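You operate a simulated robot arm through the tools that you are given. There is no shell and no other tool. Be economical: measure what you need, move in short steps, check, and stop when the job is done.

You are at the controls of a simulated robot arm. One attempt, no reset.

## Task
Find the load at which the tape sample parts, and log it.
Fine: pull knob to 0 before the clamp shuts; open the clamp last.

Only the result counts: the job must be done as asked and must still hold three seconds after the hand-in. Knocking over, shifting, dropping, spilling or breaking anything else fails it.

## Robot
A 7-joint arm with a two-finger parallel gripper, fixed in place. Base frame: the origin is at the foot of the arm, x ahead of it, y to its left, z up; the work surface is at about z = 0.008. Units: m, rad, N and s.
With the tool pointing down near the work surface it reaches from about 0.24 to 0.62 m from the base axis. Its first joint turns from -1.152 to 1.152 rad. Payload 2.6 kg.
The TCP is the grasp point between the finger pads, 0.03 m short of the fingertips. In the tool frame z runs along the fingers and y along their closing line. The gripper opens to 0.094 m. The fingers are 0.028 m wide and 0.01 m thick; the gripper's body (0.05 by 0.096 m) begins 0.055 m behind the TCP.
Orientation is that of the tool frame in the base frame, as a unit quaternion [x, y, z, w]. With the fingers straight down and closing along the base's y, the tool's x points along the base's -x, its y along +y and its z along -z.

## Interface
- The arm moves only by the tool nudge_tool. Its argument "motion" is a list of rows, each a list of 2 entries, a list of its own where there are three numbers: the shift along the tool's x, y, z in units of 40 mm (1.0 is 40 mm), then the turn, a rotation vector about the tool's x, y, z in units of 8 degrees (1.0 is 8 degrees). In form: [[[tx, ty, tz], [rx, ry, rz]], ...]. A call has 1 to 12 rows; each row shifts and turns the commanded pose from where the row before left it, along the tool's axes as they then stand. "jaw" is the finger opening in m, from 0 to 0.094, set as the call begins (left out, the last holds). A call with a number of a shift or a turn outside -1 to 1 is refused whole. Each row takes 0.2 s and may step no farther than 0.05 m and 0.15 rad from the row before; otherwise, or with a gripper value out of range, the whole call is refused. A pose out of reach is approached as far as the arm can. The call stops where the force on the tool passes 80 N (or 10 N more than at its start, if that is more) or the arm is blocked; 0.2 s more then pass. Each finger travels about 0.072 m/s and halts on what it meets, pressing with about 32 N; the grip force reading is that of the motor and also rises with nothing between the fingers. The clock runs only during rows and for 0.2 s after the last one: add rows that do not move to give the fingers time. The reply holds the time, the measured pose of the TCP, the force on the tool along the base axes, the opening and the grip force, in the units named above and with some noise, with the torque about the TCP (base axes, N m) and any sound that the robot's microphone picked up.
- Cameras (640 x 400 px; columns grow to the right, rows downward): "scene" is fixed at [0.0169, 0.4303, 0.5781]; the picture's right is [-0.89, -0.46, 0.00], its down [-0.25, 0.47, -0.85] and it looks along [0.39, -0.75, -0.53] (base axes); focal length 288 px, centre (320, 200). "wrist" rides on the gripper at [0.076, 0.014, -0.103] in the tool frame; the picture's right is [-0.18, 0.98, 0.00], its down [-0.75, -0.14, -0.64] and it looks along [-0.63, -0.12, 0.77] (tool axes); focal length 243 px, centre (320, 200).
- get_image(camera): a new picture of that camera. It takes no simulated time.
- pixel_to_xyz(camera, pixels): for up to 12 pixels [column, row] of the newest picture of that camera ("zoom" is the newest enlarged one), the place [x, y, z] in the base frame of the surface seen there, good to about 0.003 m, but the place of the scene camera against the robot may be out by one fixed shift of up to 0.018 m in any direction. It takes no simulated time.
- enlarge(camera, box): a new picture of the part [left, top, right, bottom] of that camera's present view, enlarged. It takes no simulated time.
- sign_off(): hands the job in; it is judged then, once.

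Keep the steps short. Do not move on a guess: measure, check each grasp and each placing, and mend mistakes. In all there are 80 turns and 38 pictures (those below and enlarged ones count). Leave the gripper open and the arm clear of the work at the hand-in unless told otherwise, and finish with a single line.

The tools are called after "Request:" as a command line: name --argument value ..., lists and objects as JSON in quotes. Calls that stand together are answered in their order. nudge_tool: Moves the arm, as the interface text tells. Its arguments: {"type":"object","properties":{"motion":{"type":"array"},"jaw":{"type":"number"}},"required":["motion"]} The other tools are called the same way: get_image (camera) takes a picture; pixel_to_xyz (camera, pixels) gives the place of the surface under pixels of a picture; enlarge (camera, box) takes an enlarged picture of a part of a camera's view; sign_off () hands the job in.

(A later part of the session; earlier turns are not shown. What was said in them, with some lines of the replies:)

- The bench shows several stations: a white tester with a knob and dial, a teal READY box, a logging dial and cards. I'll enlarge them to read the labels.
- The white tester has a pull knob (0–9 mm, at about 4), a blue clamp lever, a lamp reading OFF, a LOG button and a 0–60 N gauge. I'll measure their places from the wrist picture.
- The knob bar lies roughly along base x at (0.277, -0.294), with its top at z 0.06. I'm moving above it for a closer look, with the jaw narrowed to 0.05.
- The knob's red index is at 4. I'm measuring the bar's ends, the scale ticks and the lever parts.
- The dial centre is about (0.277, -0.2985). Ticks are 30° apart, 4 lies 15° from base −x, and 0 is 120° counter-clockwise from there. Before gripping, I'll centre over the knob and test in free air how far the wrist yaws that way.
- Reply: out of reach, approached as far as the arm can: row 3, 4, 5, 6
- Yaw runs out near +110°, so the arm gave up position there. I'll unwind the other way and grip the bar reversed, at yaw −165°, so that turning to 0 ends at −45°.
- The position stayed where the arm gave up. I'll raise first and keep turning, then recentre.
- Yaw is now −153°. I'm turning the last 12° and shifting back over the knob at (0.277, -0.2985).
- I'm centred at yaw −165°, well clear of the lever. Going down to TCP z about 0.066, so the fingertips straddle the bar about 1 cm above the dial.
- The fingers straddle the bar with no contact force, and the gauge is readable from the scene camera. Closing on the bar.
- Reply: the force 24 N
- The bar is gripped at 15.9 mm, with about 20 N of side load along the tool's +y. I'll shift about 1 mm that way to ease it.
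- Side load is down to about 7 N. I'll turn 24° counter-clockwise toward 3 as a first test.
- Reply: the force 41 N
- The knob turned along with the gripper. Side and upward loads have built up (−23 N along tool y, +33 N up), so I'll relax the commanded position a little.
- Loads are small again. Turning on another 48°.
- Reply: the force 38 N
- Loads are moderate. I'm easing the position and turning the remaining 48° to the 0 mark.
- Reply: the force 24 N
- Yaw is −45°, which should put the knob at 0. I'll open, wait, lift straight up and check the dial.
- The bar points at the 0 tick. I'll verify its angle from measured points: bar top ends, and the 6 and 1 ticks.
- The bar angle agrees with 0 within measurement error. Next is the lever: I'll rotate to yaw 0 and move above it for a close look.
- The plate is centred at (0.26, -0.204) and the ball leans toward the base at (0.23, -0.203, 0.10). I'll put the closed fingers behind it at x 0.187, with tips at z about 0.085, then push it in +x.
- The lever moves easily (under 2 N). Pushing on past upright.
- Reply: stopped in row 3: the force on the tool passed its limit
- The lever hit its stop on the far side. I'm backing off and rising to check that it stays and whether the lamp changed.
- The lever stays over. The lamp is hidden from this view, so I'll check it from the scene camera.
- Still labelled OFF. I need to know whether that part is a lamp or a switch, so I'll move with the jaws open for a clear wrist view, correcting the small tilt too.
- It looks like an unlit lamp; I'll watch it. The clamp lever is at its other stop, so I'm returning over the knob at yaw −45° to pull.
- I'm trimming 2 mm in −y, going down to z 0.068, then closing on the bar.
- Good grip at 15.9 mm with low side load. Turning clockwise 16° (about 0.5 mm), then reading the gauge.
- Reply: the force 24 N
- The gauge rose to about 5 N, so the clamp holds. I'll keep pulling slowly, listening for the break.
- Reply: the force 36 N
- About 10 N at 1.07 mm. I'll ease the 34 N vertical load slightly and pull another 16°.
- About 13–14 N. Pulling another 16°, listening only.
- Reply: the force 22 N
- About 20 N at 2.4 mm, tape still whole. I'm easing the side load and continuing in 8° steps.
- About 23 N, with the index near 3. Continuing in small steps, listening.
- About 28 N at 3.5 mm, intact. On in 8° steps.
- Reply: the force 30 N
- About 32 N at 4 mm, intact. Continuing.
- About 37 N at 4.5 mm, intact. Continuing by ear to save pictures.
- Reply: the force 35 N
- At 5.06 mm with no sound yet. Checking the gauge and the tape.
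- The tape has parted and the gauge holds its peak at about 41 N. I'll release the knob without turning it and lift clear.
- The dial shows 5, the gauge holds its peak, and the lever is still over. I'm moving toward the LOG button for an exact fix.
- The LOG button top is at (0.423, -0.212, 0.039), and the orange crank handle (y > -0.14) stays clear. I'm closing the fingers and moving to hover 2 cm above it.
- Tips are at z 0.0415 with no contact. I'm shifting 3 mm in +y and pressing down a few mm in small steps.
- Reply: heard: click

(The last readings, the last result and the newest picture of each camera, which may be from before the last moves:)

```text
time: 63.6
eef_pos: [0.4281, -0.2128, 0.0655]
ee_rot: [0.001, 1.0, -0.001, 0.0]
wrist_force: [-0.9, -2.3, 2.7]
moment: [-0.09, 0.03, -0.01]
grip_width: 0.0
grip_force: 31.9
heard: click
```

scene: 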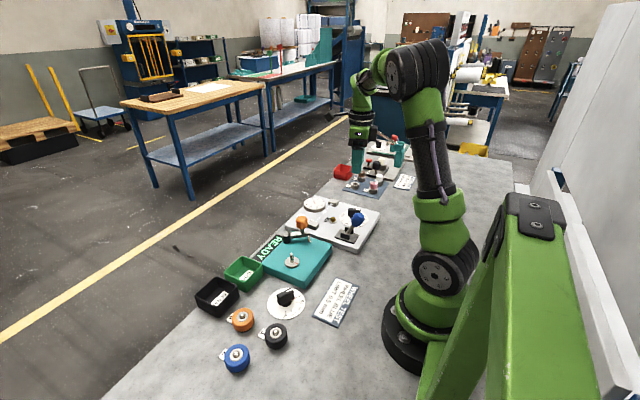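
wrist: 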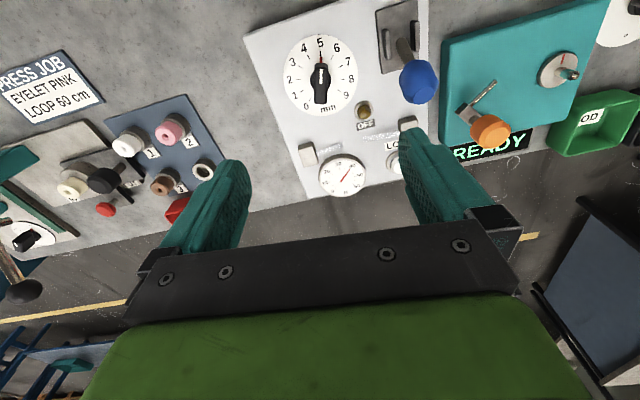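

A click, with light contact on the button. I'm lifting off and checking the lamp and gauge before touching anything else.

Request:
nudge_tool --motion '[[[0, 0, -0.9], [0, 0, 0]], [[0, 0, -0.9], [0, 0, 0]], [[0, 0, -0.9], [0, 0, 0]], [[0, 0, -0.9], [0, 0, 0]], [[0, 0, -0.9], [0, 0, 0]], [[0, 0, 0], [0, 0, 0]]]'

Request:
enlarge --camera "scene" --box '[285, 180, 385, 250]'

```text
time: 65.0
eef_pos: [0.4256, -0.2144, 0.2475]
ee_rot: [0.001, 1.0, 0.001, 0.0]
wrist_force: [-0.9, -0.3, 0.1]
moment: [0.0, 0.03, 0.01]
grip_width: 0.0
grip_force: 32.4
```

```text
5.71 times, centred on (335, 215) of scene
```

zoom: 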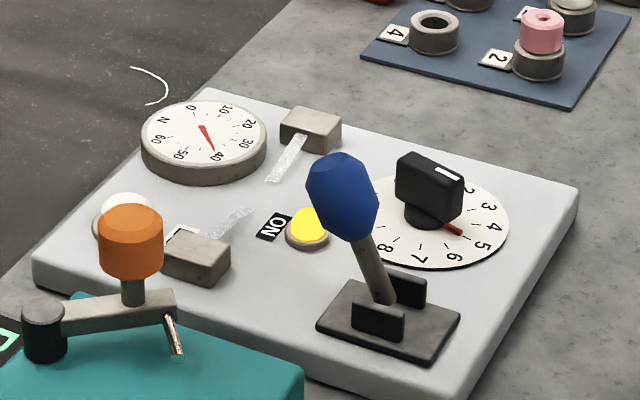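

The lamp now reads ON: the load is logged and the gauge holds about 41 N. Last step is the clamp, so I'll go to the far side of the ball (x 0.341) and lower the closed fingers.

Request:
nudge_tool --motion '[[[0.705, 0.087, 0], [0, 0, 0]], [[0.705, 0.087, 0], [0, 0, 0]], [[0.705, 0.087, 0], [0, 0, 0]], [[0, 0, 0], [0, 0, 0]], [[0, 0, 0.83], [0, 0, 0]], [[0, 0, 0.83], [0, 0, 0]], [[0, 0, 0.83], [0, 0, 0]], [[0, 0, 0.83], [0, 0, 0]], [[0, 0, 0], [0, 0, 0]]]'

Request:
nudge_tool --motion '[[[0.35, 0, 0], [0, 0, 0]], [[0.35, 0, 0], [0, 0, 0]], [[0.35, 0, 0], [0, 0, 0]], [[0.35, 0, 0], [0, 0, 0]], [[0.35, 0, 0], [0, 0, 0]], [[0, 0, 0], [0, 0, 0]]]'

```text
time: 67.0
eef_pos: [0.3409, -0.201, 0.1114]
ee_rot: [0.001, 1.0, 0.0, -0.001]
wrist_force: [-0.9, 0.2, 0.3]
moment: [-0.01, 0.01, 0.0]
grip_width: 0.0001
grip_force: 32.0
```

```text
time: 68.4
eef_pos: [0.2714, -0.2004, 0.114]
ee_rot: [0.002, 1.0, 0.0, -0.001]
wrist_force: [-0.7, -0.1, -1.0]
moment: [0.02, -0.01, -0.02]
grip_width: 0.0
grip_force: 31.9
```

The lever is following freely. A few 2 mm steps will find its stop.

Request:
nudge_tool --motion '[[[0.06, 0, 0], [0, 0, 0]], [[0.06, 0, 0], [0, 0, 0]], [[0.06, 0, 0], [0, 0, 0]], [[0.06, 0, 0], [0, 0, 0]], [[0, 0, 0], [0, 0, 0]]]'

```text
time: 69.6
eef_pos: [0.2648, -0.2007, 0.1133]
ee_rot: [0.0, 1.0, -0.002, 0.002]
wrist_force: [17.5, -1.3, -5.5]
moment: [-0.08, -0.5, 0.05]
grip_width: 0.0
grip_force: 32.2
```

The stop is reached at about 17 N. I'm backing off, rising, opening the gripper and moving up clear, then checking.

Request:
nudge_tool --motion '[[[-0.6, 0, 0], [0, 0, 0]], [[-0.5, 0, 0], [0, 0, 0]], [[0, 0, -0.9], [0, 0, 0]], [[0, 0, -0.9], [0, 0, 0]], [[0, 0, -0.9], [0, 0, 0]], [[0, 0, -0.9], [0, 0, 0]], [[0, 0, -0.9], [0, 0, 0]], [[0, 0, 0], [0, 0, 0]]]'

Request:
nudge_tool --motion '[[[0, 0, 0], [0, 0, 0]], [[0, 0, 0], [0, 0, 0]], [[0, 0, 0], [0, 0, 0]]]' --jaw 0.09

Request:
enlarge --camera "scene" --box '[285, 180, 385, 250]'

```text
time: 71.4
eef_pos: [0.3069, -0.2001, 0.2931]
ee_rot: [0.002, 1.0, -0.001, 0.0]
wrist_force: [1.0, -0.1, 0.1]
moment: [0.0, 0.01, 0.0]
grip_width: 0.0001
grip_force: 31.7
```

```text
time: 72.2
eef_pos: [0.3067, -0.1997, 0.2927]
ee_rot: [0.0, 1.0, 0.001, -0.001]
wrist_force: [-0.4, -0.1, 0.4]
moment: [-0.01, 0.0, 0.0]
grip_width: 0.09
grip_force: 0.0
```

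```text
5.71 times, centred on (335, 215) of scene
```

zoom: 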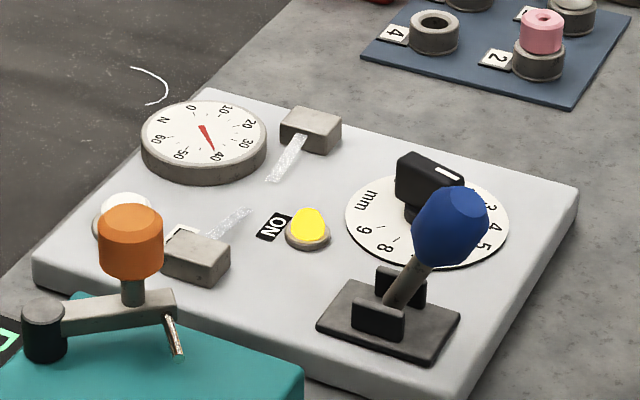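

The lever is back at its open stop, the lamp is ON, the tape is parted, nothing else has moved, and the gripper is open and clear. Handing in.

Request:
sign_off

```text
The job is handed in.
```

The tape sample parted at about 41 N (gauge reading, pull knob near 5 mm); I logged it (LOG lamp reads ON) and opened the clamp last.
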